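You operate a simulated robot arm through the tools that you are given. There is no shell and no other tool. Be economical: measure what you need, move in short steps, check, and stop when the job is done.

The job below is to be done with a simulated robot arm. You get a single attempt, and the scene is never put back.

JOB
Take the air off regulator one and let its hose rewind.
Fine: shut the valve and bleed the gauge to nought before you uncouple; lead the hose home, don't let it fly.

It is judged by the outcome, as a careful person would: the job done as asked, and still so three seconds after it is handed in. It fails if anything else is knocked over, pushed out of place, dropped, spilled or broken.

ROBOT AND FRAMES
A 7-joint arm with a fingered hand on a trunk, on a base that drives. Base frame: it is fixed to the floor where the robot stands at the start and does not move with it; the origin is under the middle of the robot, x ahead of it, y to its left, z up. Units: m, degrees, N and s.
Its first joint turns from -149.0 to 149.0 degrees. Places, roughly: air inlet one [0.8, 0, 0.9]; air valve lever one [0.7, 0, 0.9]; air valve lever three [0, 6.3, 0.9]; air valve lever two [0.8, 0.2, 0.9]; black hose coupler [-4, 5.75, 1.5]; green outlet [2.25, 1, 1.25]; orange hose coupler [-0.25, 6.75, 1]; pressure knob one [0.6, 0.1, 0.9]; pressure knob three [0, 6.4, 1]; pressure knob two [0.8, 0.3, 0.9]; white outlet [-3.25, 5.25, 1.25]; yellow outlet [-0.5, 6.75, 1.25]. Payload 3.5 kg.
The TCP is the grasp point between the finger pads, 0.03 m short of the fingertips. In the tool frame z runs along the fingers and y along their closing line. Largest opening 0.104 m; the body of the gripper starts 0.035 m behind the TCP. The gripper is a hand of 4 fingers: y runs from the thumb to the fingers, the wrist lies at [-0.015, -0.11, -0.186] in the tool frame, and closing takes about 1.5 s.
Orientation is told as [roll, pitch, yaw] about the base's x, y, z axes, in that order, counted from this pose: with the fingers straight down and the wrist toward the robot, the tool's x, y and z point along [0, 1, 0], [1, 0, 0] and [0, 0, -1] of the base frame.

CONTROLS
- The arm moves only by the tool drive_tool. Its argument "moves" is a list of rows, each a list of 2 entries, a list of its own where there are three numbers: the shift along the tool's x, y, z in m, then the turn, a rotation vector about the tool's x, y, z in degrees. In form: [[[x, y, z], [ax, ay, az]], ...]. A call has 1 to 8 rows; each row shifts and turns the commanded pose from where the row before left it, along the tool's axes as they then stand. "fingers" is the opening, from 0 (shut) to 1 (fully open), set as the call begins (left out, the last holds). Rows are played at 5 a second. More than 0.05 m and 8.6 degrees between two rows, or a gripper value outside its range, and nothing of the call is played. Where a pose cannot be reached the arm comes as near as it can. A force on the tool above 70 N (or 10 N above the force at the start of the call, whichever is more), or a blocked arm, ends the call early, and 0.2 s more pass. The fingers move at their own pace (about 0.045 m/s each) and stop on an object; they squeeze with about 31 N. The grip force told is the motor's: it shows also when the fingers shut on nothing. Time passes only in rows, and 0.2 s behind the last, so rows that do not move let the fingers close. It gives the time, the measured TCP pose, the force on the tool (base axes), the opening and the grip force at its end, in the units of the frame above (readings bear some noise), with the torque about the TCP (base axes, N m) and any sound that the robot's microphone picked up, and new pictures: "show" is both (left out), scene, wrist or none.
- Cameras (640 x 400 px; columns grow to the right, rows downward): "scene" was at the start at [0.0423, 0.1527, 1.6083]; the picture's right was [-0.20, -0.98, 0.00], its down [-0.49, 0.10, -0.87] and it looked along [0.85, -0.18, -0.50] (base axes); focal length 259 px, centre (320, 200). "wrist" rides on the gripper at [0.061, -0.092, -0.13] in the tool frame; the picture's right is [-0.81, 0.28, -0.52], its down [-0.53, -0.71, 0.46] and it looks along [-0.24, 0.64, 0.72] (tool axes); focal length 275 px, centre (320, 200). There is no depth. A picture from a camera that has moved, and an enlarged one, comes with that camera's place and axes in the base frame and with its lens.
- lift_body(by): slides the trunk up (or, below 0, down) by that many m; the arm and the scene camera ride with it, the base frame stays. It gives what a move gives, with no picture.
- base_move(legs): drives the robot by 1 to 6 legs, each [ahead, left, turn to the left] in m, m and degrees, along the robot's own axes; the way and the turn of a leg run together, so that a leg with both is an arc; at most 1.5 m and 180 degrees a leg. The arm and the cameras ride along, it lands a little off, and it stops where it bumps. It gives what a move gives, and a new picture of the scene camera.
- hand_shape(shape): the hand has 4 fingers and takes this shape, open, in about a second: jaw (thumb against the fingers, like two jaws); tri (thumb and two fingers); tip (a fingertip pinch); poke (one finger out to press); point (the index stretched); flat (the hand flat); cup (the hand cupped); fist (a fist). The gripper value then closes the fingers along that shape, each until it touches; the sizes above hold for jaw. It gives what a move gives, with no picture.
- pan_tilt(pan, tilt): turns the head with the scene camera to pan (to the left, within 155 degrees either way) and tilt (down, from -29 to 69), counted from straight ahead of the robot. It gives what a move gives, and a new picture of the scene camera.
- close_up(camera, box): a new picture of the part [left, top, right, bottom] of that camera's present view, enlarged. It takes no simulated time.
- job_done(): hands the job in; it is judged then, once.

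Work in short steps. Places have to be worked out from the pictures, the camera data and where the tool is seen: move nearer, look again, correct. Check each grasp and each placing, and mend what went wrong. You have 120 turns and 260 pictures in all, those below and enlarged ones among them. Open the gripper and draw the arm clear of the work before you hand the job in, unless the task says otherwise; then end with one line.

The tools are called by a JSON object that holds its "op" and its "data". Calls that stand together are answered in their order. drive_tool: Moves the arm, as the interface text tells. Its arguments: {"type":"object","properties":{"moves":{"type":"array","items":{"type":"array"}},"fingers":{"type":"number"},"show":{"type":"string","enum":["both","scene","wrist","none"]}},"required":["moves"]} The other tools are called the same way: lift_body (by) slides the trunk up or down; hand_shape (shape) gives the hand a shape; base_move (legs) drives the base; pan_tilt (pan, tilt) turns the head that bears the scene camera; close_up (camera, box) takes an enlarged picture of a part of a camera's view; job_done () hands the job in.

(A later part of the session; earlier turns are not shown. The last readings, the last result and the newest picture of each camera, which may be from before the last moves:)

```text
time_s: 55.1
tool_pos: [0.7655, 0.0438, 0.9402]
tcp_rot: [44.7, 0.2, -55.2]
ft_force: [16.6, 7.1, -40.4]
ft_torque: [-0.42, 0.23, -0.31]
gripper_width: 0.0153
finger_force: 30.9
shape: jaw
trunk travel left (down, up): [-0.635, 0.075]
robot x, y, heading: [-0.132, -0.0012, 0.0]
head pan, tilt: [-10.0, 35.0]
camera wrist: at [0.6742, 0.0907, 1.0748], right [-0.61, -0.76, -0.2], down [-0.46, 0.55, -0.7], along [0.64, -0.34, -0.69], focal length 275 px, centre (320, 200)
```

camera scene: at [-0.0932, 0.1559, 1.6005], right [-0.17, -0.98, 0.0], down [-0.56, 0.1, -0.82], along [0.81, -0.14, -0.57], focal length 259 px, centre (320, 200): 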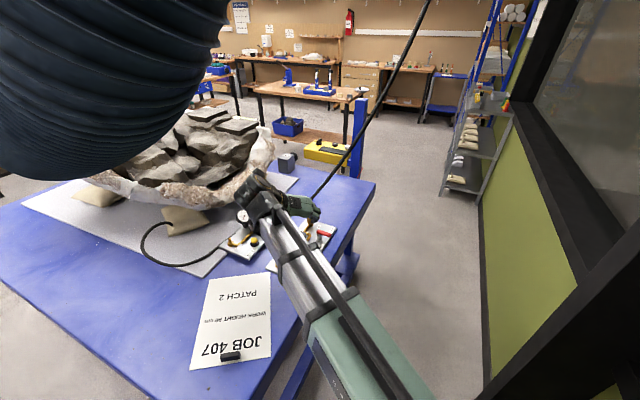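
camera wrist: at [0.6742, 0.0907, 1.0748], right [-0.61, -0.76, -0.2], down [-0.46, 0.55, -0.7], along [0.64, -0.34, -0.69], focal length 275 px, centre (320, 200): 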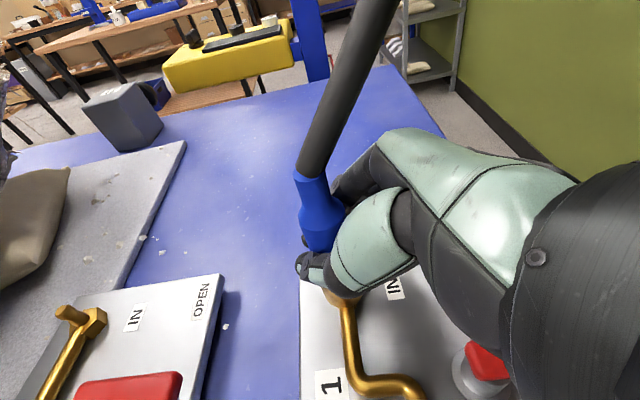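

It neither turns (constant slip torque) nor pulls out at 40 N. Before trying harder I ease off, open, back out, and recheck the gauge and lever.

{"op": "drive_tool", "data": {"moves": [[[-0.003, 0, 0.003], [0, 0, 0]], [[-0.003, 0, 0.003], [0, 0, 0]], [[0, 0, 0], [0, 0, 0]], [[0, 0, 0], [0, 0, 0]], [[0, 0, 0], [0, 0, 0]], [[0, 0, -0.045], [0, 0, 0]], [[0, 0, -0.045], [0, 0, 0]], [[0, 0, -0.045], [0, 0, 0]]], "fingers": 0.5, "show": "wrist"}}

{"op": "close_up", "data": {"camera": "scene", "box": [250, 160, 370, 280]}}

```text
time_s: 56.9
tool_pos: [0.6817, -0.0131, 1.0324]
tcp_rot: [45.0, 0.0, -55.2]
ft_force: [-0.5, 0.5, 0.8]
ft_torque: [-0.02, -0.01, -0.02]
gripper_width: 0.0518
finger_force: 0.0
shape: jaw
trunk travel left (down, up): [-0.635, 0.075]
robot x, y, heading: [-0.1352, -0.0034, -0.1]
head pan, tilt: [-10.0, 35.0]
camera wrist: at [0.5903, 0.0334, 1.1657], right [-0.61, -0.76, -0.21], down [-0.45, 0.55, -0.7], along [0.65, -0.34, -0.68], focal length 275 px, centre (320, 200)
```

wrist: 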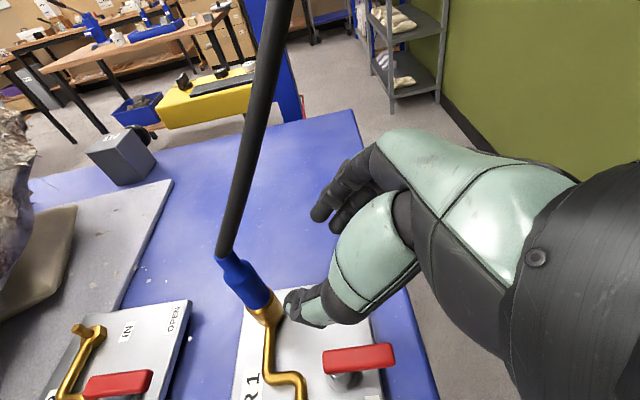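

```text
3.33 times, centred on (310, 220) of scene
camera zoom: at [-0.0935, 0.1558, 1.6004], right [-0.17, -0.98, 0.0], down [-0.56, 0.1, -0.82], along [0.81, -0.14, -0.57], focal length 862 px, centre (353, 133)
```

zoom: 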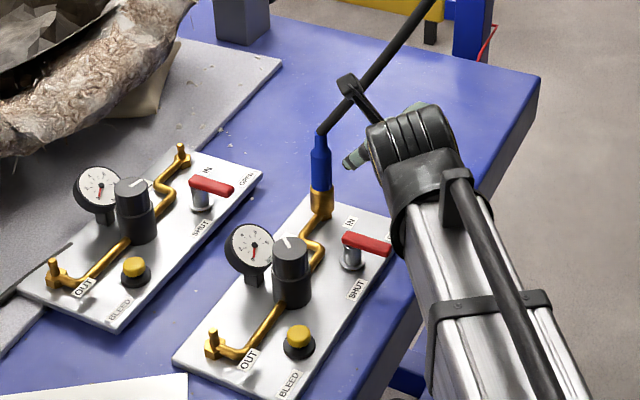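

Gauge is 0 and lever shut, as on panel two. Inlet two is only a thin plug, so the brass collar is the coupler's own sleeve — the thing one draws back to release. My earlier pull on it stopped at about 40 N without slipping, so I re-grip the collar and will pull further.

{"op": "drive_tool", "data": {"moves": [[[-0.0256, 0, 0.02], [0, 0, 0]], [[0, 0, 0.045], [0, 0, 0]], [[0, 0, 0.045], [0, 0, 0]], [[0, 0, 0.026], [0, 0, 0]]], "show": "none"}}

{"op": "close_up", "data": {"camera": "wrist", "box": [200, 140, 400, 380]}}

```text
time_s: 57.9
tool_pos: [0.749, 0.0318, 0.9169]
tcp_rot: [45.1, 0.0, -55.1]
ft_force: [0.0, 0.1, -0.4]
ft_torque: [0.01, 0.01, 0.01]
gripper_width: 0.0519
finger_force: 0.1
shape: jaw
trunk travel left (down, up): [-0.635, 0.075]
robot x, y, heading: [-0.133, 0.0028, -0.0]
head pan, tilt: [-10.0, 35.0]
```

```text
1.67 times, centred on (300, 260) of wrist
camera zoom: at [0.6566, 0.0784, 1.0508], right [-0.61, -0.76, -0.21], down [-0.45, 0.55, -0.7], along [0.65, -0.34, -0.68], focal length 459 px, centre (353, 100)
```

zoom: 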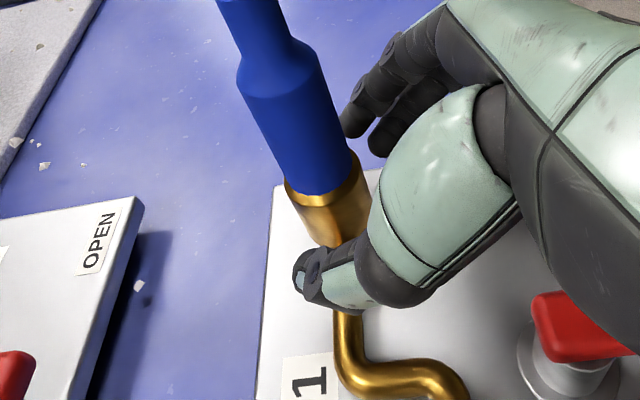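

The collar is well placed between thumb and fingers. I advance the last 1.8 cm and close.

{"op": "drive_tool", "data": {"moves": [[[0, 0, 0.018], [0, 0, 0]]], "show": "none"}}

{"op": "drive_tool", "data": {"moves": [[[0, 0, 0], [0, 0, 0]], [[0, 0, 0], [0, 0, 0]], [[0, 0, 0], [0, 0, 0]], [[0, 0, 0], [0, 0, 0]], [[0, 0, 0], [0, 0, 0]], [[0, 0, 0], [0, 0, 0]], [[0, 0, 0], [0, 0, 0]]], "fingers": 0, "show": "none"}}

{"op": "close_up", "data": {"camera": "wrist", "box": [200, 140, 400, 380]}}

```text
time_s: 58.3
tool_pos: [0.759, 0.0383, 0.9063]
tcp_rot: [45.0, 0.1, -55.2]
ft_force: [1.1, 0.1, -0.8]
ft_torque: [-0.01, 0.01, -0.02]
gripper_width: 0.0518
finger_force: 0.1
shape: jaw
trunk travel left (down, up): [-0.635, 0.075]
robot x, y, heading: [-0.1345, 0.0019, -0.2]
head pan, tilt: [-10.0, 35.0]
```

```text
time_s: 59.9
tool_pos: [0.7597, 0.0384, 0.9058]
tcp_rot: [45.0, 0.0, -55.2]
ft_force: [2.6, 6.0, -0.3]
ft_torque: [0.06, 0.02, 0.2]
gripper_width: 0.0227
finger_force: 31.2
shape: jaw
trunk travel left (down, up): [-0.635, 0.075]
robot x, y, heading: [-0.1357, 0.0013, -0.2]
head pan, tilt: [-10.0, 35.0]
```

```text
1.67 times, centred on (300, 260) of wrist
camera zoom: at [0.6669, 0.0862, 1.0403], right [-0.61, -0.76, -0.21], down [-0.45, 0.55, -0.7], along [0.65, -0.34, -0.68], focal length 459 px, centre (353, 100)
```

zoom: 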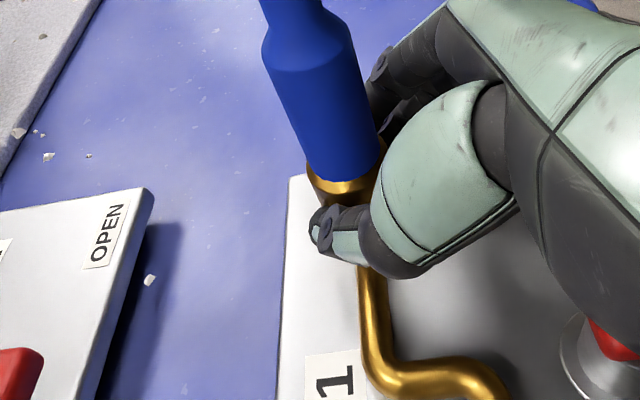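

Gripped. I pull vertically up to 14 mm of command, watching.

{"op": "drive_tool", "data": {"moves": [[[0.0028, 0, -0.0028], [0, 0, 0]], [[0.0028, 0, -0.0028], [0, 0, 0]], [[0.0028, 0, -0.0028], [0, 0, 0]]], "show": "none"}}

{"op": "drive_tool", "data": {"moves": [[[0.0021, 0, -0.0021], [0, 0, 0]], [[0, 0, 0], [0, 0, 0]]], "show": "none"}}

{"op": "close_up", "data": {"camera": "wrist", "box": [200, 140, 400, 380]}}

```text
time_s: 60.7
tool_pos: [0.7609, 0.0398, 0.9098]
tcp_rot: [44.5, 0.4, -55.2]
ft_force: [-0.7, 9.0, -45.6]
ft_torque: [0.0, 0.66, -0.19]
gripper_width: 0.0205
finger_force: 30.7
shape: jaw
trunk travel left (down, up): [-0.635, 0.075]
robot x, y, heading: [-0.1339, -0.0002, 0.1]
head pan, tilt: [-10.0, 35.0]
```

```text
time_s: 61.3
tool_pos: [0.7578, 0.0376, 0.9301]
tcp_rot: [45.6, -0.4, -55.3]
ft_force: [-1.6, -0.3, 0.3]
ft_torque: [-0.01, 0.05, 0.0]
gripper_width: 0.0214
finger_force: 30.6
shape: jaw
trunk travel left (down, up): [-0.635, 0.075]
robot x, y, heading: [-0.1306, -0.0009, 0.1]
head pan, tilt: [-10.0, 35.0]
```

```text
1.67 times, centred on (300, 260) of wrist
camera zoom: at [0.6643, 0.0845, 1.0634], right [-0.61, -0.76, -0.21], down [-0.44, 0.56, -0.7], along [0.66, -0.34, -0.68], focal length 459 px, centre (353, 100)
```

zoom: 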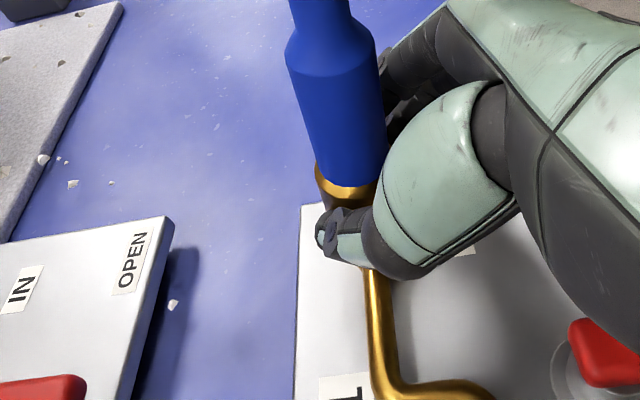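

It let go: the force dropped to nought, TCP rose to 0.930, and the collar stays in my grip. I lift gently and check.

{"op": "drive_tool", "data": {"moves": [[[0.007, 0, -0.007], [0, 0, 0]], [[0.01, 0, -0.01], [0, 0, 0]], [[0.014, 0, -0.014], [0, 0, 0]], [[0.014, 0, -0.014], [0, 0, 0]]], "show": "wrist"}}

{"op": "close_up", "data": {"camera": "scene", "box": [250, 120, 400, 260]}}

```text
time_s: 62.3
tool_pos: [0.7581, 0.038, 0.9855]
tcp_rot: [44.9, 0.0, -55.2]
ft_force: [0.4, 0.1, -1.3]
ft_torque: [0.01, 0.01, -0.01]
gripper_width: 0.0218
finger_force: 31.2
shape: jaw
trunk travel left (down, up): [-0.635, 0.075]
robot x, y, heading: [-0.1298, 0.0029, -0.1]
head pan, tilt: [-10.0, 35.0]
camera wrist: at [0.6654, 0.0853, 1.1194], right [-0.61, -0.76, -0.21], down [-0.45, 0.56, -0.7], along [0.65, -0.34, -0.68], focal length 275 px, centre (320, 200)
```

wrist: 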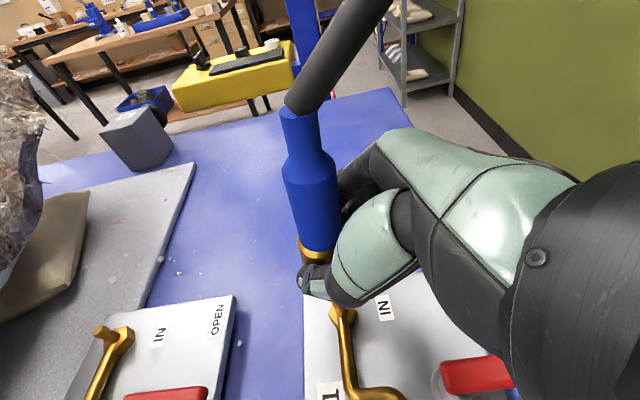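

```text
2.86 times, centred on (325, 190) of scene
camera zoom: at [-0.0931, 0.1559, 1.6004], right [-0.17, -0.98, 0.0], down [-0.56, 0.1, -0.82], along [0.81, -0.14, -0.57], focal length 739 px, centre (306, 229)
```

zoom: 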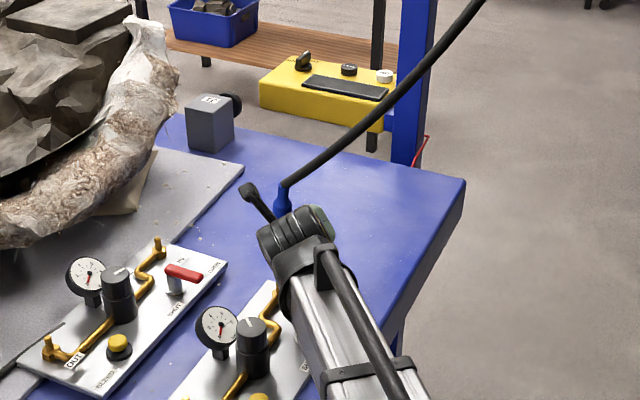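

Uncoupled cleanly; the inlet is bare and the coupler is in hand. I raise it about 27 cm clear of the table and watch the hose.

{"op": "drive_tool", "data": {"moves": [[[0.028, 0, -0.028], [0, 0, 0]], [[0.03, 0, -0.03], [0, 0, 0]], [[0.03, 0, -0.03], [0, 0, 0]], [[0.03, 0, -0.03], [0, 0, 0]], [[0.03, 0, -0.03], [0, 0, 0]], [[0.03, 0, -0.03], [0, 0, 0]]], "show": "wrist"}}

{"op": "pan_tilt", "data": {"pan": -22, "tilt": 5}}

```text
time_s: 63.7
tool_pos: [0.76, 0.0363, 1.2354]
tcp_rot: [45.0, 0.0, -55.1]
ft_force: [0.6, -0.2, -0.5]
ft_torque: [-0.01, 0.04, -0.03]
gripper_width: 0.0216
finger_force: 31.1
shape: jaw
trunk travel left (down, up): [-0.635, 0.075]
robot x, y, heading: [-0.1338, -0.0007, -0.2]
head pan, tilt: [-10.0, 35.0]
camera wrist: at [0.6666, 0.0843, 1.3704], right [-0.61, -0.76, -0.21], down [-0.45, 0.55, -0.7], along [0.65, -0.34, -0.69], focal length 275 px, centre (320, 200)
```

wrist: 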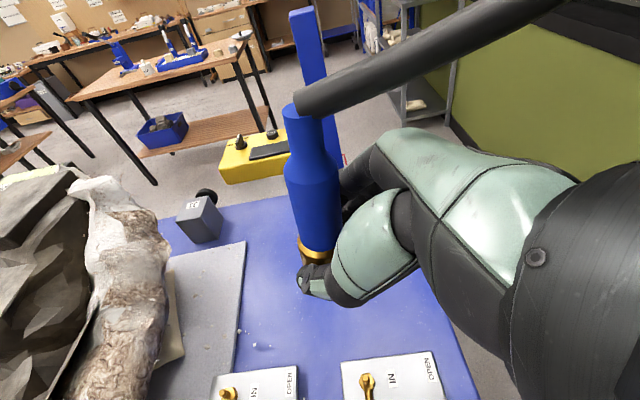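

```text
time_s: 64.6
tool_pos: [0.759, 0.0365, 1.2336]
tcp_rot: [45.0, -0.1, -55.2]
ft_force: [0.0, -0.3, -1.4]
ft_torque: [-0.02, 0.01, 0.0]
gripper_width: 0.0217
finger_force: 30.9
shape: jaw
trunk travel left (down, up): [-0.635, 0.075]
robot x, y, heading: [-0.1326, 0.0006, -0.2]
head pan, tilt: [-22.0, 5.0]
camera scene: at [-0.0946, 0.1368, 1.6485], right [-0.38, -0.93, 0.0], down [-0.08, 0.03, -1.0], along [0.92, -0.37, -0.09], focal length 259 px, centre (320, 200)
```

scene: 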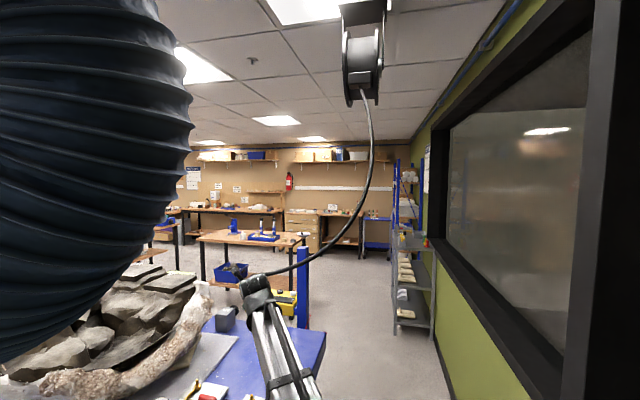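

The hose has begun winding in (yellow mark gone into the reel) with only slack, no pull. I drive along the aisle between table and wall toward the reel, in short legs.

{"op": "base_move", "data": {"legs": [[0.18, -0.13, 0], [0, 0, -20]]}}

```text
time_s: 67.4
tool_pos: [0.9036, -0.3979, 1.2348]
tcp_rot: [45.0, 0.1, -75.0]
ft_force: [-1.2, 0.6, -1.0]
ft_torque: [0.0, 0.02, -0.01]
gripper_width: 0.0222
finger_force: 30.4
shape: jaw
trunk travel left (down, up): [-0.635, 0.075]
robot x, y, heading: [0.0496, -0.1307, -19.9]
head pan, tilt: [-22.0, 5.0]
camera scene: at [0.1323, -0.0161, 1.6486], right [-0.67, -0.75, 0.0], down [-0.07, 0.06, -1.0], along [0.74, -0.66, -0.09], focal length 259 px, centre (320, 200)
```

scene: 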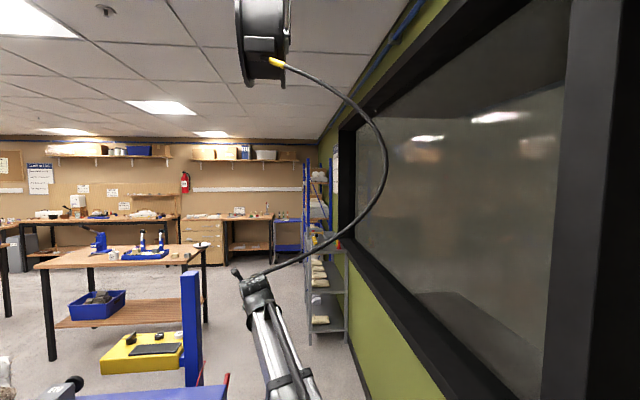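

The coupler is now almost beneath the reel (mouth ≈ (0.945, −0.50, 2.04)), the hose hanging in a slack loop. I raise the trunk fully and lift the hand toward the mouth.

{"op": "lift_body", "data": {"by": 0.07}}

{"op": "drive_tool", "data": {"moves": [[[0.03, 0, -0.03], [0, 0, 0]], [[0.03, 0, -0.03], [0, 0, 0]], [[0.03, 0, -0.03], [0, 0, 0]], [[0.03, 0, -0.03], [0, 0, 0]], [[0.03, 0, -0.03], [0, 0, 0]], [[0.03, 0, -0.03], [0, 0, 0]]], "show": "scene"}}

```text
time_s: 68.5
tool_pos: [0.9032, -0.3979, 1.3044]
tcp_rot: [44.9, 0.0, -74.9]
ft_force: [0.5, -0.4, -1.5]
ft_torque: [-0.01, 0.0, -0.01]
gripper_width: 0.0217
finger_force: 30.9
shape: jaw
trunk travel left (down, up): [-0.705, 0.005]
robot x, y, heading: [0.0478, -0.1337, -19.6]
head pan, tilt: [-22.0, 5.0]
```

```text
time_s: 69.9
tool_pos: [0.9018, -0.3992, 1.5606]
tcp_rot: [45.0, 0.0, -75.0]
ft_force: [0.0, -1.0, -1.1]
ft_torque: [-0.02, 0.0, -0.01]
gripper_width: 0.0219
finger_force: 30.9
shape: jaw
trunk travel left (down, up): [-0.705, 0.005]
robot x, y, heading: [0.0499, -0.1306, -19.4]
head pan, tilt: [-22.0, 5.0]
camera scene: at [0.1319, -0.0158, 1.7186], right [-0.67, -0.75, 0.0], down [-0.06, 0.06, -1.0], along [0.74, -0.66, -0.09], focal length 259 px, centre (320, 200)
```

scene: 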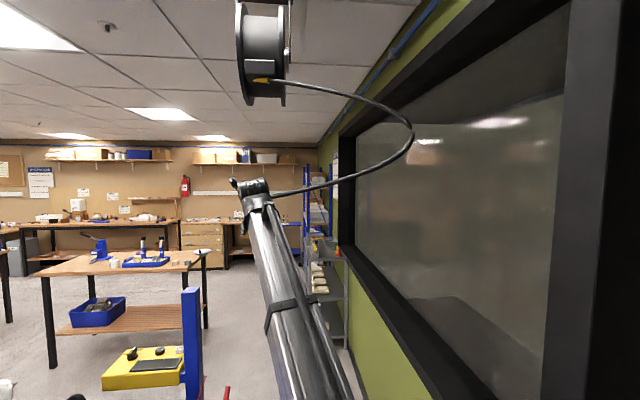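

The hose follows with a shrinking loop and no pull. I continue up.

{"op": "drive_tool", "data": {"moves": [[[0.03, 0, -0.03], [0, 0, 0]], [[0.03, 0, -0.03], [0, 0, 0]], [[0.03, 0, -0.03], [0, 0, 0]], [[0.03, 0, -0.03], [0, 0, 0]]], "show": "both"}}

```text
time_s: 70.9
tool_pos: [0.8706, -0.3901, 1.6998]
tcp_rot: [45.2, 0.1, -74.9]
ft_force: [-0.8, -0.3, -0.4]
ft_torque: [0.0, -0.02, 0.01]
gripper_width: 0.0219
finger_force: 31.0
shape: jaw
out of reach, approached as far as the arm can: row 3, 4
trunk travel left (down, up): [-0.705, 0.005]
robot x, y, heading: [0.0473, -0.128, -19.8]
head pan, tilt: [-22.0, 5.0]
camera scene: at [0.1317, -0.0158, 1.7186], right [-0.67, -0.75, 0.0], down [-0.06, 0.06, -1.0], along [0.74, -0.66, -0.09], focal length 259 px, centre (320, 200)
camera wrist: at [0.7994, -0.3142, 1.8346], right [-0.84, -0.51, -0.21], down [-0.24, 0.67, -0.7], along [0.5, -0.53, -0.68], focal length 275 px, centre (320, 200)
```

scene: 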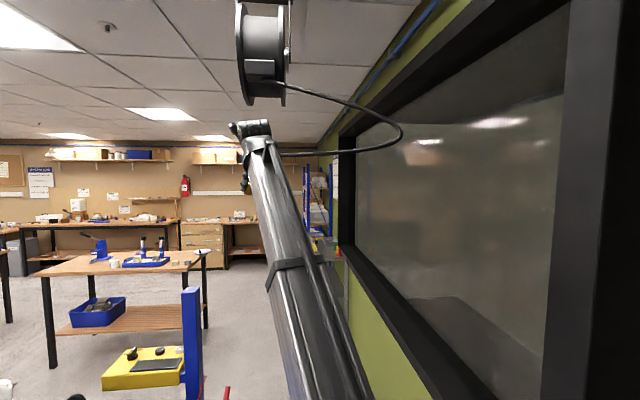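
wrist: 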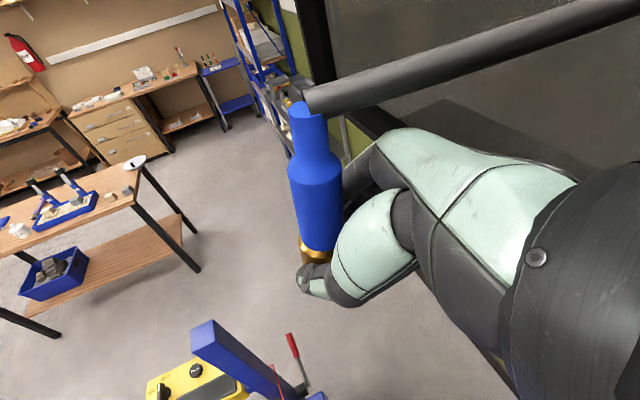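

Reach limit at z 1.70 from here. I drive 0.2 m closer so the arm can go higher.

{"op": "base_move", "data": {"legs": [[0.2, 0, 0]]}}

{"op": "pan_tilt", "data": {"pan": -12, "tilt": -15}}

```text
time_s: 72.5
tool_pos: [1.0634, -0.4563, 1.6989]
tcp_rot: [45.0, 0.0, -74.8]
ft_force: [0.1, 0.7, -0.1]
ft_torque: [0.0, 0.01, -0.01]
gripper_width: 0.0218
finger_force: 30.9
shape: jaw
trunk travel left (down, up): [-0.705, 0.005]
robot x, y, heading: [0.2397, -0.2001, -19.5]
head pan, tilt: [-22.0, 5.0]
camera scene: at [0.3235, -0.0844, 1.7186], right [-0.66, -0.75, 0.0], down [-0.07, 0.06, -1.0], along [0.74, -0.66, -0.09], focal length 259 px, centre (320, 200)
```

scene: 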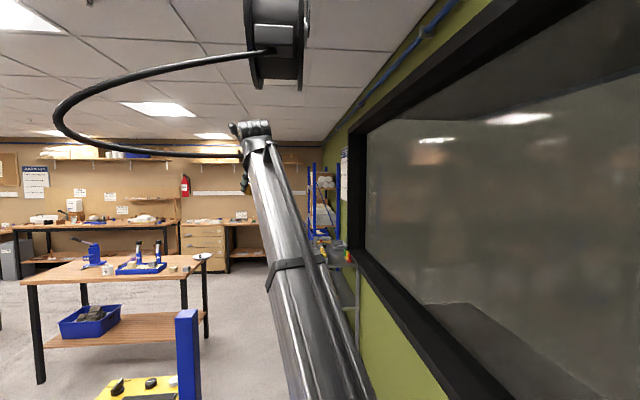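

```text
time_s: 73.3
tool_pos: [1.0625, -0.456, 1.7006]
tcp_rot: [45.0, 0.0, -74.8]
ft_force: [0.9, -0.2, -1.2]
ft_torque: [-0.05, -0.03, 0.03]
gripper_width: 0.0219
finger_force: 30.9
shape: jaw
trunk travel left (down, up): [-0.705, 0.005]
robot x, y, heading: [0.2383, -0.2001, -19.4]
head pan, tilt: [-12.0, -15.0]
camera scene: at [0.3219, -0.0651, 1.7489], right [-0.53, -0.85, 0.0], down [0.22, -0.14, -0.97], along [0.82, -0.51, 0.26], focal length 259 px, centre (320, 200)
```

scene: 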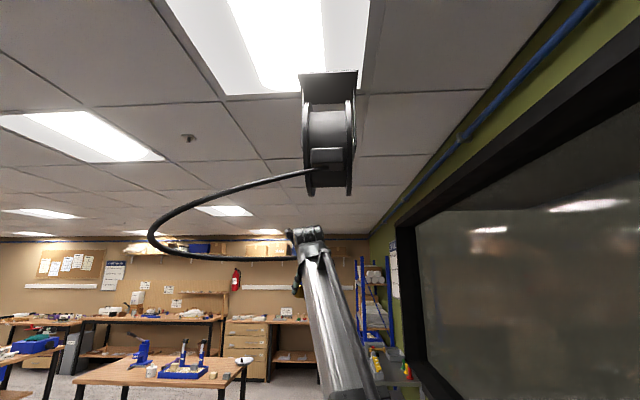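

The mouth is near (0.945, −0.47, 2.03) and my hand is 12 cm beyond it. I draw the hand back under the mouth, then up.

{"op": "drive_tool", "data": {"moves": [[[-0.0304, -0.0069, -0.0304], [0, 0, 0]], [[-0.0304, -0.0069, -0.0304], [0, 0, 0]], [[-0.0304, -0.0069, -0.0304], [0, 0, 0]], [[0.03, 0, -0.03], [0, 0, 0]], [[0.03, 0, -0.03], [0, 0, 0]], [[0.03, 0, -0.03], [0, 0, 0]]], "show": "both"}}

```text
time_s: 74.7
tool_pos: [0.9978, -0.4943, 1.7494]
tcp_rot: [45.0, -0.1, -74.8]
ft_force: [0.3, 0.4, -1.2]
ft_torque: [0.01, -0.01, 0.03]
gripper_width: 0.0219
finger_force: 31.2
shape: jaw
out of reach, approached as far as the arm can: row 3, 4, 5, 6
trunk travel left (down, up): [-0.705, 0.005]
robot x, y, heading: [0.2424, -0.1995, -19.8]
head pan, tilt: [-12.0, -15.0]
camera scene: at [0.3216, -0.0648, 1.749], right [-0.52, -0.85, 0.0], down [0.22, -0.14, -0.97], along [0.82, -0.51, 0.26], focal length 259 px, centre (320, 200)
camera wrist: at [0.9258, -0.4179, 1.8829], right [-0.83, -0.51, -0.21], down [-0.24, 0.67, -0.7], along [0.5, -0.53, -0.68], focal length 275 px, centre (320, 200)
```

scene: 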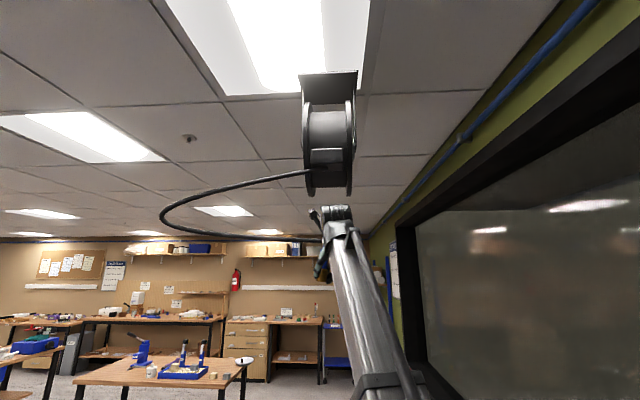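
wrist: 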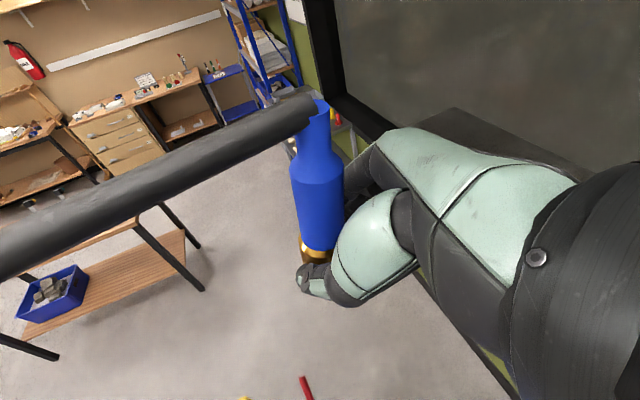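

Arm posture limits the height with the fingers pointing down. I tilt the tool up to level, which lowers the wrist relative to the coupler.

{"op": "drive_tool", "data": {"moves": [[[0, 0, 0], [0, 7.5, 0]], [[0, 0, 0], [0, 7.5, 0]], [[0, 0, 0], [0, 7.5, 0]], [[0, 0, 0], [0, 7.5, 0]], [[0, 0, 0], [0, 7.5, 0]], [[0, 0, 0], [0, 7.5, 0]]], "show": "both"}}

```text
time_s: 76.1
tool_pos: [0.9956, -0.4935, 1.7465]
tcp_rot: [90.2, -0.1, -74.8]
ft_force: [-0.5, 0.1, -1.0]
ft_torque: [0.02, 0.01, 0.01]
gripper_width: 0.0222
finger_force: 30.7
shape: jaw
trunk travel left (down, up): [-0.705, 0.005]
robot x, y, heading: [0.2365, -0.1988, -19.5]
head pan, tilt: [-12.0, -15.0]
camera scene: at [0.3218, -0.065, 1.749], right [-0.52, -0.85, 0.0], down [0.22, -0.14, -0.97], along [0.82, -0.51, 0.26], focal length 259 px, centre (320, 200)
camera wrist: at [0.8457, -0.4395, 1.8065], right [-0.42, -0.4, -0.81], down [0.25, 0.81, -0.53], along [0.87, -0.43, -0.24], focal length 275 px, centre (320, 200)
```

scene: 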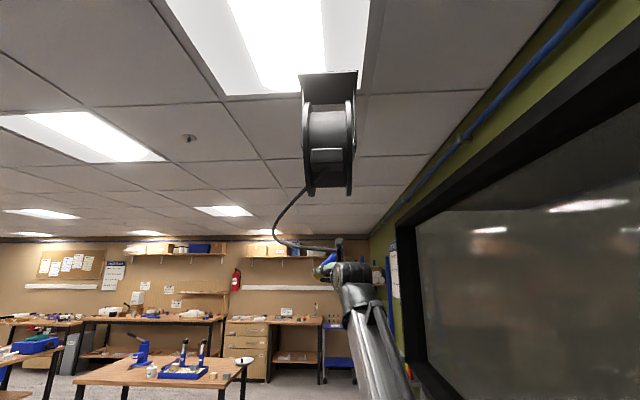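
wrist: 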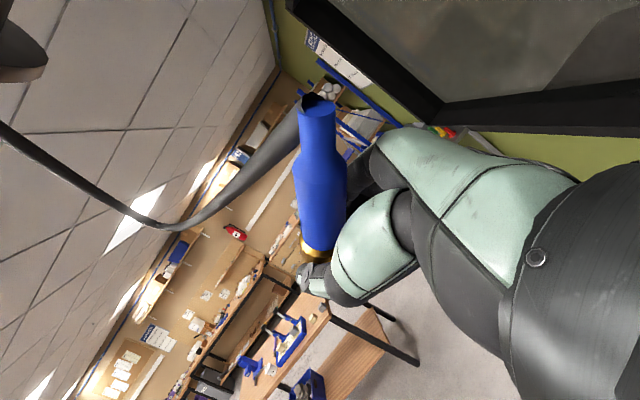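

Level now, and the hose has wound in further. I raise the coupler toward the mouth.

{"op": "drive_tool", "data": {"moves": [[[0.031, -0.007, 0.0], [0, 0, 0]], [[0.031, -0.007, 0.0], [0, 0, 0]], [[0.031, -0.007, 0.0], [0, 0, 0]], [[0.031, -0.007, 0.0], [0, 0, 0]]], "show": "both"}}

```text
time_s: 77.1
tool_pos: [1.0079, -0.4751, 1.8506]
tcp_rot: [90.2, -0.1, -74.8]
ft_force: [-0.3, -0.2, -1.3]
ft_torque: [0.02, -0.01, -0.02]
gripper_width: 0.0226
finger_force: 30.0
shape: jaw
out of reach, approached as far as the arm can: row 3, 4
trunk travel left (down, up): [-0.705, 0.005]
robot x, y, heading: [0.235, -0.2, -19.5]
head pan, tilt: [-12.0, -15.0]
camera scene: at [0.3219, -0.0649, 1.749], right [-0.52, -0.85, 0.0], down [0.22, -0.14, -0.97], along [0.82, -0.51, 0.26], focal length 259 px, centre (320, 200)
camera wrist: at [0.8584, -0.4213, 1.9095], right [-0.42, -0.4, -0.81], down [0.25, 0.81, -0.53], along [0.87, -0.43, -0.24], focal length 275 px, centre (320, 200)
```

scene: 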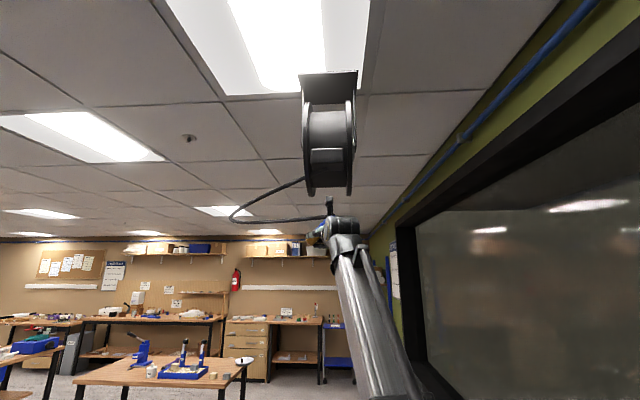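
wrist: 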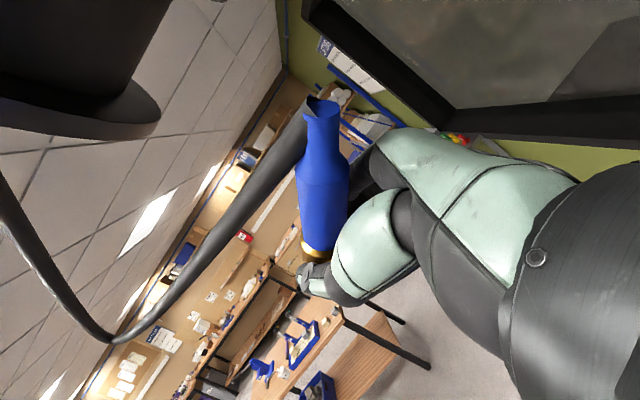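

The coupler is about 15 cm under the reel with a short slack loop left. I hold still for a while to see whether the reel winds in the rest on its own.

{"op": "drive_tool", "data": {"moves": [[[0, 0, 0], [0, 0, 0]], [[0, 0, 0], [0, 0, 0]], [[0, 0, 0], [0, 0, 0]], [[0, 0, 0], [0, 0, 0]], [[0, 0, 0], [0, 0, 0]], [[0, 0, 0], [0, 0, 0]], [[0, 0, 0], [0, 0, 0]], [[0, 0, 0], [0, 0, 0]]], "show": "scene"}}

{"op": "close_up", "data": {"camera": "scene", "box": [220, 60, 400, 280]}}

```text
time_s: 78.9
tool_pos: [1.0076, -0.4744, 1.8497]
tcp_rot: [90.2, 0.0, -74.9]
ft_force: [-0.8, -0.4, -1.2]
ft_torque: [0.03, -0.03, 0.0]
gripper_width: 0.0223
finger_force: 31.4
shape: jaw
trunk travel left (down, up): [-0.705, 0.005]
robot x, y, heading: [0.2414, -0.2023, -19.7]
head pan, tilt: [-12.0, -15.0]
camera scene: at [0.3216, -0.065, 1.749], right [-0.52, -0.85, 0.0], down [0.22, -0.14, -0.97], along [0.82, -0.51, 0.26], focal length 259 px, centre (320, 200)
```

scene: 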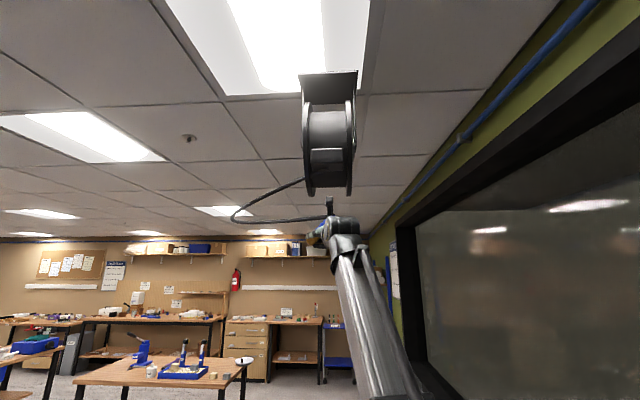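

```text
1.82 times, centred on (310, 170) of scene
camera zoom: at [0.3216, -0.065, 1.749], right [-0.52, -0.85, 0.0], down [0.22, -0.14, -0.97], along [0.82, -0.51, 0.26], focal length 470 px, centre (338, 254)
```

zoom: 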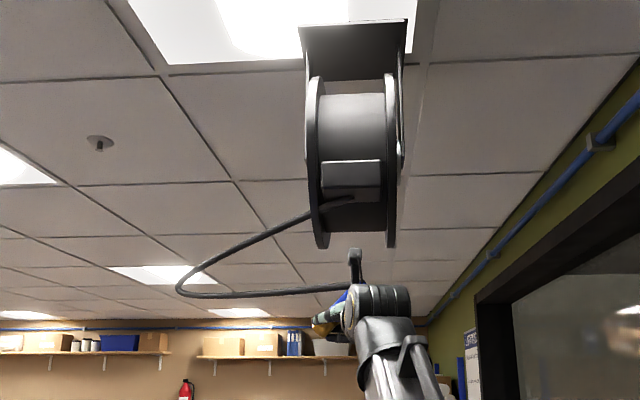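

It stays put, so I need to bring the coupler nearer the mouth. I lower 7 cm to clear the reel's flange, drive 0.16 m closer so the arm can fold and reach higher.

{"op": "drive_tool", "data": {"moves": [[[-0.035, 0, 0], [0, 0, 0]], [[-0.035, 0, 0], [0, 0, 0]]], "show": "none"}}

{"op": "base_move", "data": {"legs": [[0.16, 0, 0]]}}

```text
time_s: 79.5
tool_pos: [1.0103, -0.4747, 1.779]
tcp_rot: [90.2, 0.1, -74.7]
ft_force: [0.7, 0.0, -1.1]
ft_torque: [0.02, -0.03, 0.0]
gripper_width: 0.0222
finger_force: 30.6
shape: jaw
trunk travel left (down, up): [-0.705, 0.005]
robot x, y, heading: [0.2384, -0.2027, -19.5]
head pan, tilt: [-12.0, -15.0]
```

```text
time_s: 80.9
tool_pos: [1.1629, -0.5279, 1.7787]
tcp_rot: [90.0, 0.1, -74.7]
ft_force: [0.9, -0.2, -1.6]
ft_torque: [0.01, -0.03, 0.04]
gripper_width: 0.0224
finger_force: 30.5
shape: jaw
trunk travel left (down, up): [-0.705, 0.005]
robot x, y, heading: [0.395, -0.2524, -19.4]
head pan, tilt: [-12.0, -15.0]
camera scene: at [0.4757, -0.1199, 1.7489], right [-0.52, -0.85, 0.0], down [0.22, -0.14, -0.97], along [0.82, -0.51, 0.26], focal length 259 px, centre (320, 200)
```

scene: 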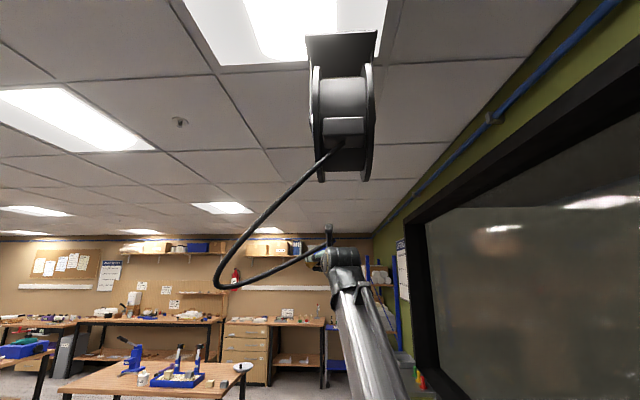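

The mouth now measures near (0.90, −0.43, 2.0). I draw the hand back under it horizontally, then will go up.

{"op": "drive_tool", "data": {"moves": [[[0, -0.033, -0.034], [0, 0, 0]], [[0, -0.033, -0.034], [0, 0, 0]], [[0, -0.033, -0.034], [0, 0, 0]], [[0, -0.033, -0.034], [0, 0, 0]], [[0, -0.033, -0.034], [0, 0, 0]]], "show": "both"}}

```text
time_s: 82.1
tool_pos: [1.0444, -0.4415, 1.6963]
tcp_rot: [90.2, -0.1, -74.8]
ft_force: [0.2, -0.1, -1.0]
ft_torque: [0.01, -0.02, 0.0]
gripper_width: 0.0225
finger_force: 30.9
shape: jaw
out of reach, approached as far as the arm can: row 2, 3, 4, 5
trunk travel left (down, up): [-0.705, 0.005]
robot x, y, heading: [0.3908, -0.2499, -19.7]
head pan, tilt: [-12.0, -15.0]
camera scene: at [0.4734, -0.119, 1.749], right [-0.52, -0.85, 0.0], down [0.22, -0.14, -0.97], along [0.82, -0.51, 0.26], focal length 259 px, centre (320, 200)
camera wrist: at [0.8934, -0.3887, 1.7554], right [-0.42, -0.4, -0.81], down [0.25, 0.81, -0.53], along [0.87, -0.43, -0.24], focal length 275 px, centre (320, 200)
```

scene: 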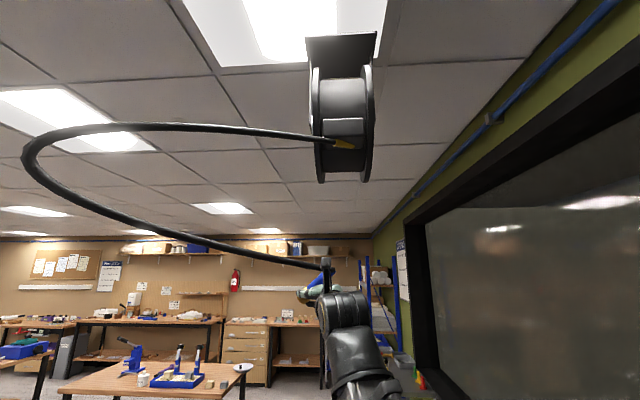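
wrist: 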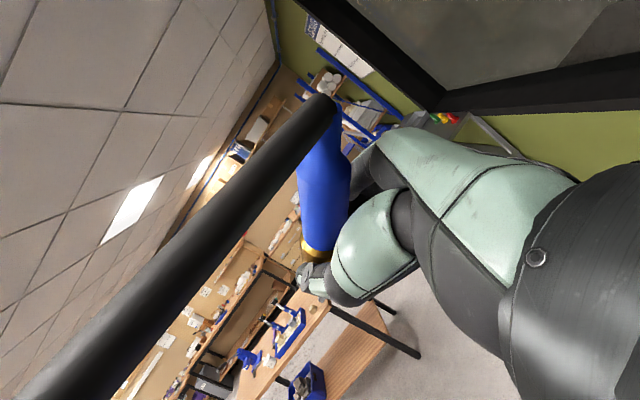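

The arm can't fold this close, and the reel doesn't wind in a slack bent loop. Better: hold the coupler upright straight beneath the mouth with the hose straight, draw it gently taut to free any latch, and then follow it up. I back off 0.16 m and tilt the tool back to 45°.

{"op": "base_move", "data": {"legs": [[-0.16, 0, 0]]}}

{"op": "drive_tool", "data": {"moves": [[[0, 0, 0], [0, -7.5, 0]], [[0, 0, 0], [0, -7.5, 0]], [[0, 0, 0], [0, -7.5, 0]], [[0, 0, 0], [0, -7.5, 0]], [[0, 0, 0], [0, -7.5, 0]], [[0, 0, 0], [0, -7.5, 0]]], "show": "both"}}

```text
time_s: 83.5
tool_pos: [0.8938, -0.3894, 1.6959]
tcp_rot: [90.3, -0.1, -74.7]
ft_force: [-0.5, 0.4, -0.9]
ft_torque: [0.02, -0.01, -0.01]
gripper_width: 0.0223
finger_force: 31.2
shape: jaw
trunk travel left (down, up): [-0.705, 0.005]
robot x, y, heading: [0.2383, -0.1987, -19.9]
head pan, tilt: [-12.0, -15.0]
camera scene: at [0.3232, -0.0656, 1.749], right [-0.52, -0.85, 0.0], down [0.22, -0.14, -0.97], along [0.82, -0.51, 0.26], focal length 259 px, centre (320, 200)
```

scene: 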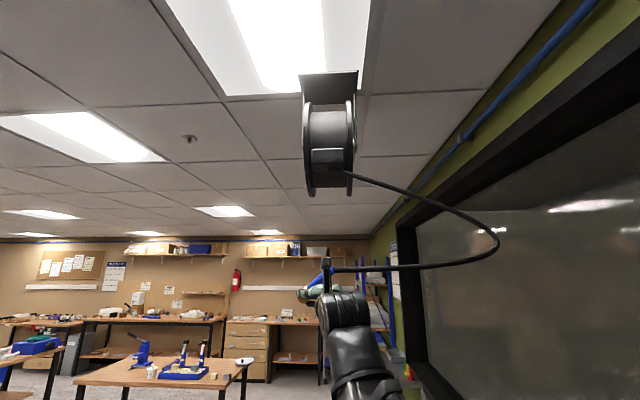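

```text
time_s: 85.0
tool_pos: [0.9416, -0.4015, 1.6525]
tcp_rot: [45.2, -0.1, -74.8]
ft_force: [-0.9, -0.1, -2.6]
ft_torque: [0.0, 0.0, -0.02]
gripper_width: 0.0225
finger_force: 31.1
shape: jaw
out of reach, approached as far as the arm can: row 1, 2, 3, 4, 5, 6
trunk travel left (down, up): [-0.705, 0.005]
robot x, y, heading: [0.2464, -0.2027, -19.5]
head pan, tilt: [-12.0, -15.0]
camera scene: at [0.3253, -0.0662, 1.749], right [-0.52, -0.85, 0.0], down [0.22, -0.14, -0.97], along [0.82, -0.51, 0.26], focal length 259 px, centre (320, 200)
camera wrist: at [0.8701, -0.326, 1.7882], right [-0.83, -0.51, -0.21], down [-0.24, 0.67, -0.7], along [0.5, -0.53, -0.68], focal length 275 px, centre (320, 200)
```

scene: 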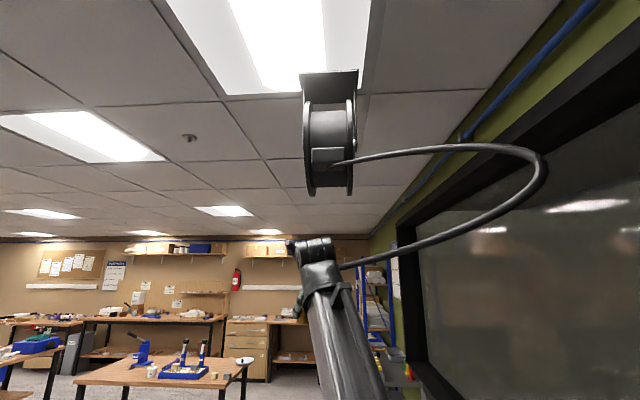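
wrist: 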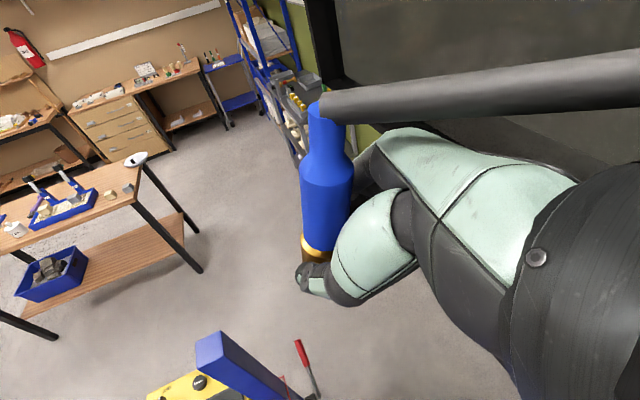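

The hand is beneath the mouth with the coupler upright. I lower the trunk so the hose straightens out downward.

{"op": "lift_body", "data": {"by": -0.35}}

{"op": "pan_tilt", "data": {"pan": -12, "tilt": 0}}

```text
time_s: 88.4
tool_pos: [0.9413, -0.4014, 1.3033]
tcp_rot: [45.2, -0.1, -74.7]
ft_force: [-0.6, 0.6, -0.9]
ft_torque: [0.0, 0.0, -0.02]
gripper_width: 0.0224
finger_force: 30.9
shape: jaw
trunk travel left (down, up): [-0.355, 0.355]
robot x, y, heading: [0.2437, -0.1979, -19.3]
head pan, tilt: [-12.0, -15.0]
```

```text
time_s: 89.1
tool_pos: [0.9415, -0.4015, 1.3047]
tcp_rot: [45.2, -0.1, -74.7]
ft_force: [-0.3, -1.1, -0.7]
ft_torque: [-0.02, 0.01, 0.0]
gripper_width: 0.0223
finger_force: 30.3
shape: jaw
trunk travel left (down, up): [-0.355, 0.355]
robot x, y, heading: [0.2427, -0.1999, -19.5]
head pan, tilt: [-12.0, 0.0]
camera scene: at [0.3331, -0.0712, 1.3766], right [-0.52, -0.85, 0.0], down [0.0, 0.0, -1.0], along [0.85, -0.52, 0.0], focal length 259 px, centre (320, 200)
```

scene: 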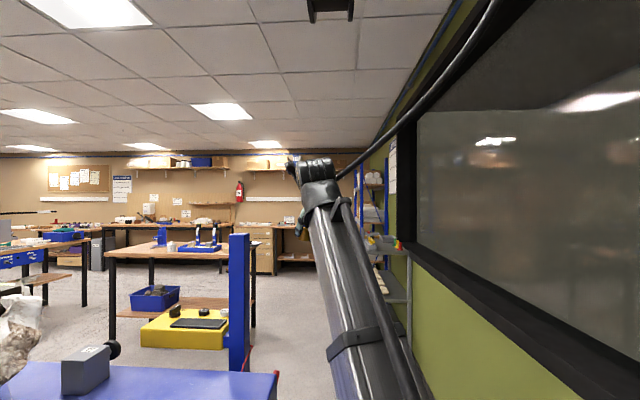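

The loop still hangs slack at my right. I lower 0.3 m more (still above table height), then back away in small legs until the hose is straight and I feel tension.

{"op": "lift_body", "data": {"by": -0.3}}

{"op": "base_move", "data": {"legs": [[-0.3, 0, 0]]}}

{"op": "pan_tilt", "data": {"pan": -8, "tilt": -22}}

```text
time_s: 92.1
tool_pos: [0.9415, -0.4027, 1.0041]
tcp_rot: [45.2, 0.0, -74.6]
ft_force: [0.3, 0.7, -1.9]
ft_torque: [0.0, 0.0, 0.01]
gripper_width: 0.0225
finger_force: 30.7
shape: jaw
trunk travel left (down, up): [-0.055, 0.655]
robot x, y, heading: [0.2447, -0.1988, -19.5]
head pan, tilt: [-12.0, 0.0]
```

```text
time_s: 94.2
tool_pos: [0.6564, -0.3011, 1.0039]
tcp_rot: [45.1, -0.1, -74.7]
ft_force: [0.2, -0.8, -1.5]
ft_torque: [0.0, 0.0, 0.0]
gripper_width: 0.0223
finger_force: 31.1
shape: jaw
trunk travel left (down, up): [-0.055, 0.655]
robot x, y, heading: [-0.039, -0.1014, -19.6]
head pan, tilt: [-12.0, 0.0]
camera scene: at [0.0493, 0.0296, 1.0766], right [-0.52, -0.85, 0.0], down [0.0, 0.0, -1.0], along [0.85, -0.52, 0.0], focal length 259 px, centre (320, 200)
```

scene: 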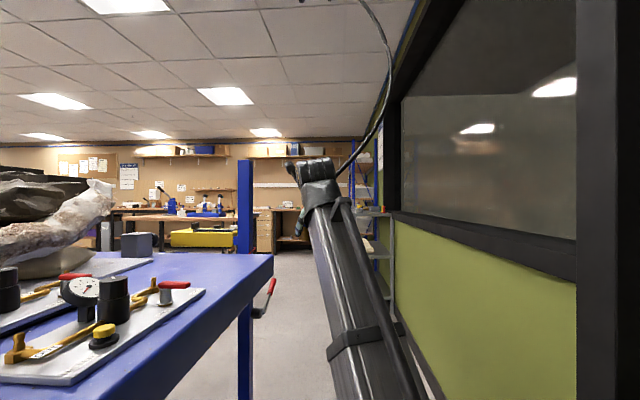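

```text
time_s: 95.0
tool_pos: [0.6572, -0.3004, 1.0038]
tcp_rot: [45.2, -0.2, -74.8]
ft_force: [0.7, 0.0, -1.5]
ft_torque: [-0.01, -0.01, 0.0]
gripper_width: 0.0226
finger_force: 31.2
shape: jaw
trunk travel left (down, up): [-0.055, 0.655]
robot x, y, heading: [-0.04, -0.0963, -19.8]
head pan, tilt: [-8.0, -22.0]
camera scene: at [0.0383, 0.0425, 1.1084], right [-0.46, -0.89, 0.0], down [0.33, -0.17, -0.93], along [0.82, -0.43, 0.37], focal length 259 px, centre (320, 200)
```

scene: 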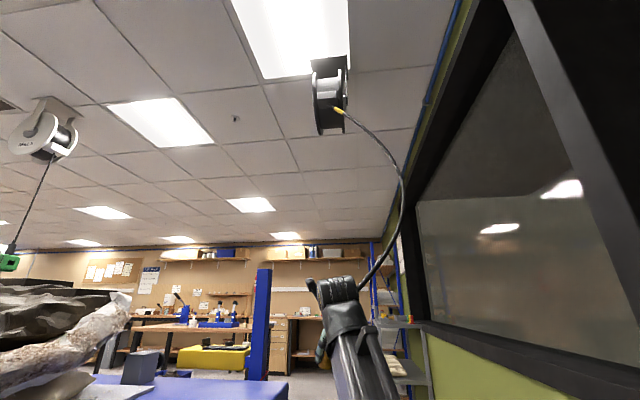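

The hose still bulges, with the yellow mark just at the mouth. I back up another 0.2 m to straighten it.

{"op": "base_move", "data": {"legs": [[-0.2, 0, 0]]}}

```text
time_s: 96.6
tool_pos: [0.4691, -0.2352, 1.004]
tcp_rot: [45.2, -0.1, -74.8]
ft_force: [-0.2, -0.4, -0.5]
ft_torque: [0.0, -0.01, -0.02]
gripper_width: 0.0225
finger_force: 31.1
shape: jaw
trunk travel left (down, up): [-0.055, 0.655]
robot x, y, heading: [-0.2314, -0.0317, -19.6]
head pan, tilt: [-8.0, -22.0]
camera scene: at [-0.1494, 0.1096, 1.1084], right [-0.46, -0.89, 0.0], down [0.33, -0.17, -0.93], along [0.82, -0.43, 0.37], focal length 259 px, centre (320, 200)
```

scene: 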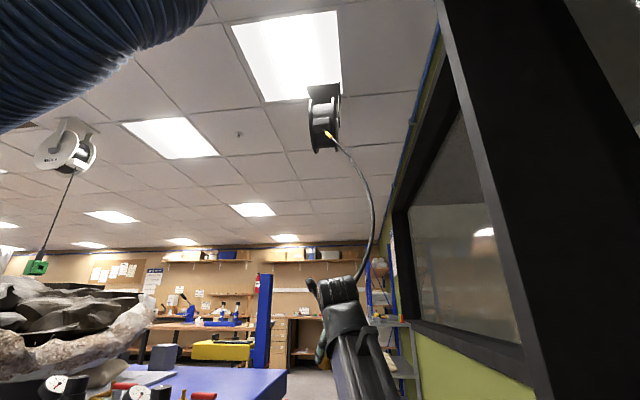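

Straighter now. A further 0.15 m.

{"op": "base_move", "data": {"legs": [[-0.15, 0, 0]]}}

```text
time_s: 98.0
tool_pos: [0.3373, -0.19, 1.0042]
tcp_rot: [45.2, -0.1, -77.5]
ft_force: [2.4, 2.7, -1.2]
ft_torque: [-0.04, 0.04, -0.09]
gripper_width: 0.0224
finger_force: 31.0
shape: jaw
trunk travel left (down, up): [-0.055, 0.655]
robot x, y, heading: [-0.352, 0.0436, -22.4]
head pan, tilt: [-8.0, -22.0]
camera scene: at [-0.2648, 0.1842, 1.1085], right [-0.51, -0.86, 0.0], down [0.32, -0.19, -0.93], along [0.8, -0.47, 0.37], focal length 259 px, centre (320, 200)
```

scene: 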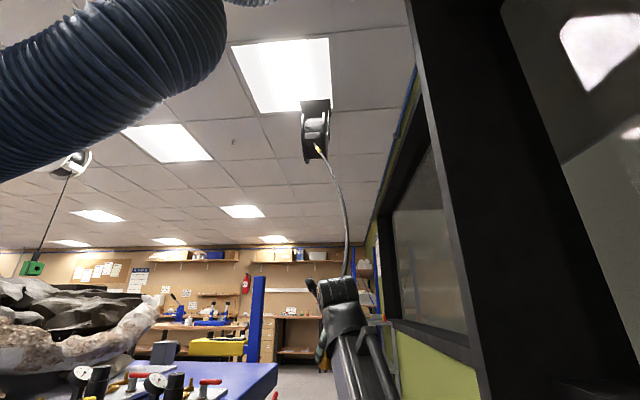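

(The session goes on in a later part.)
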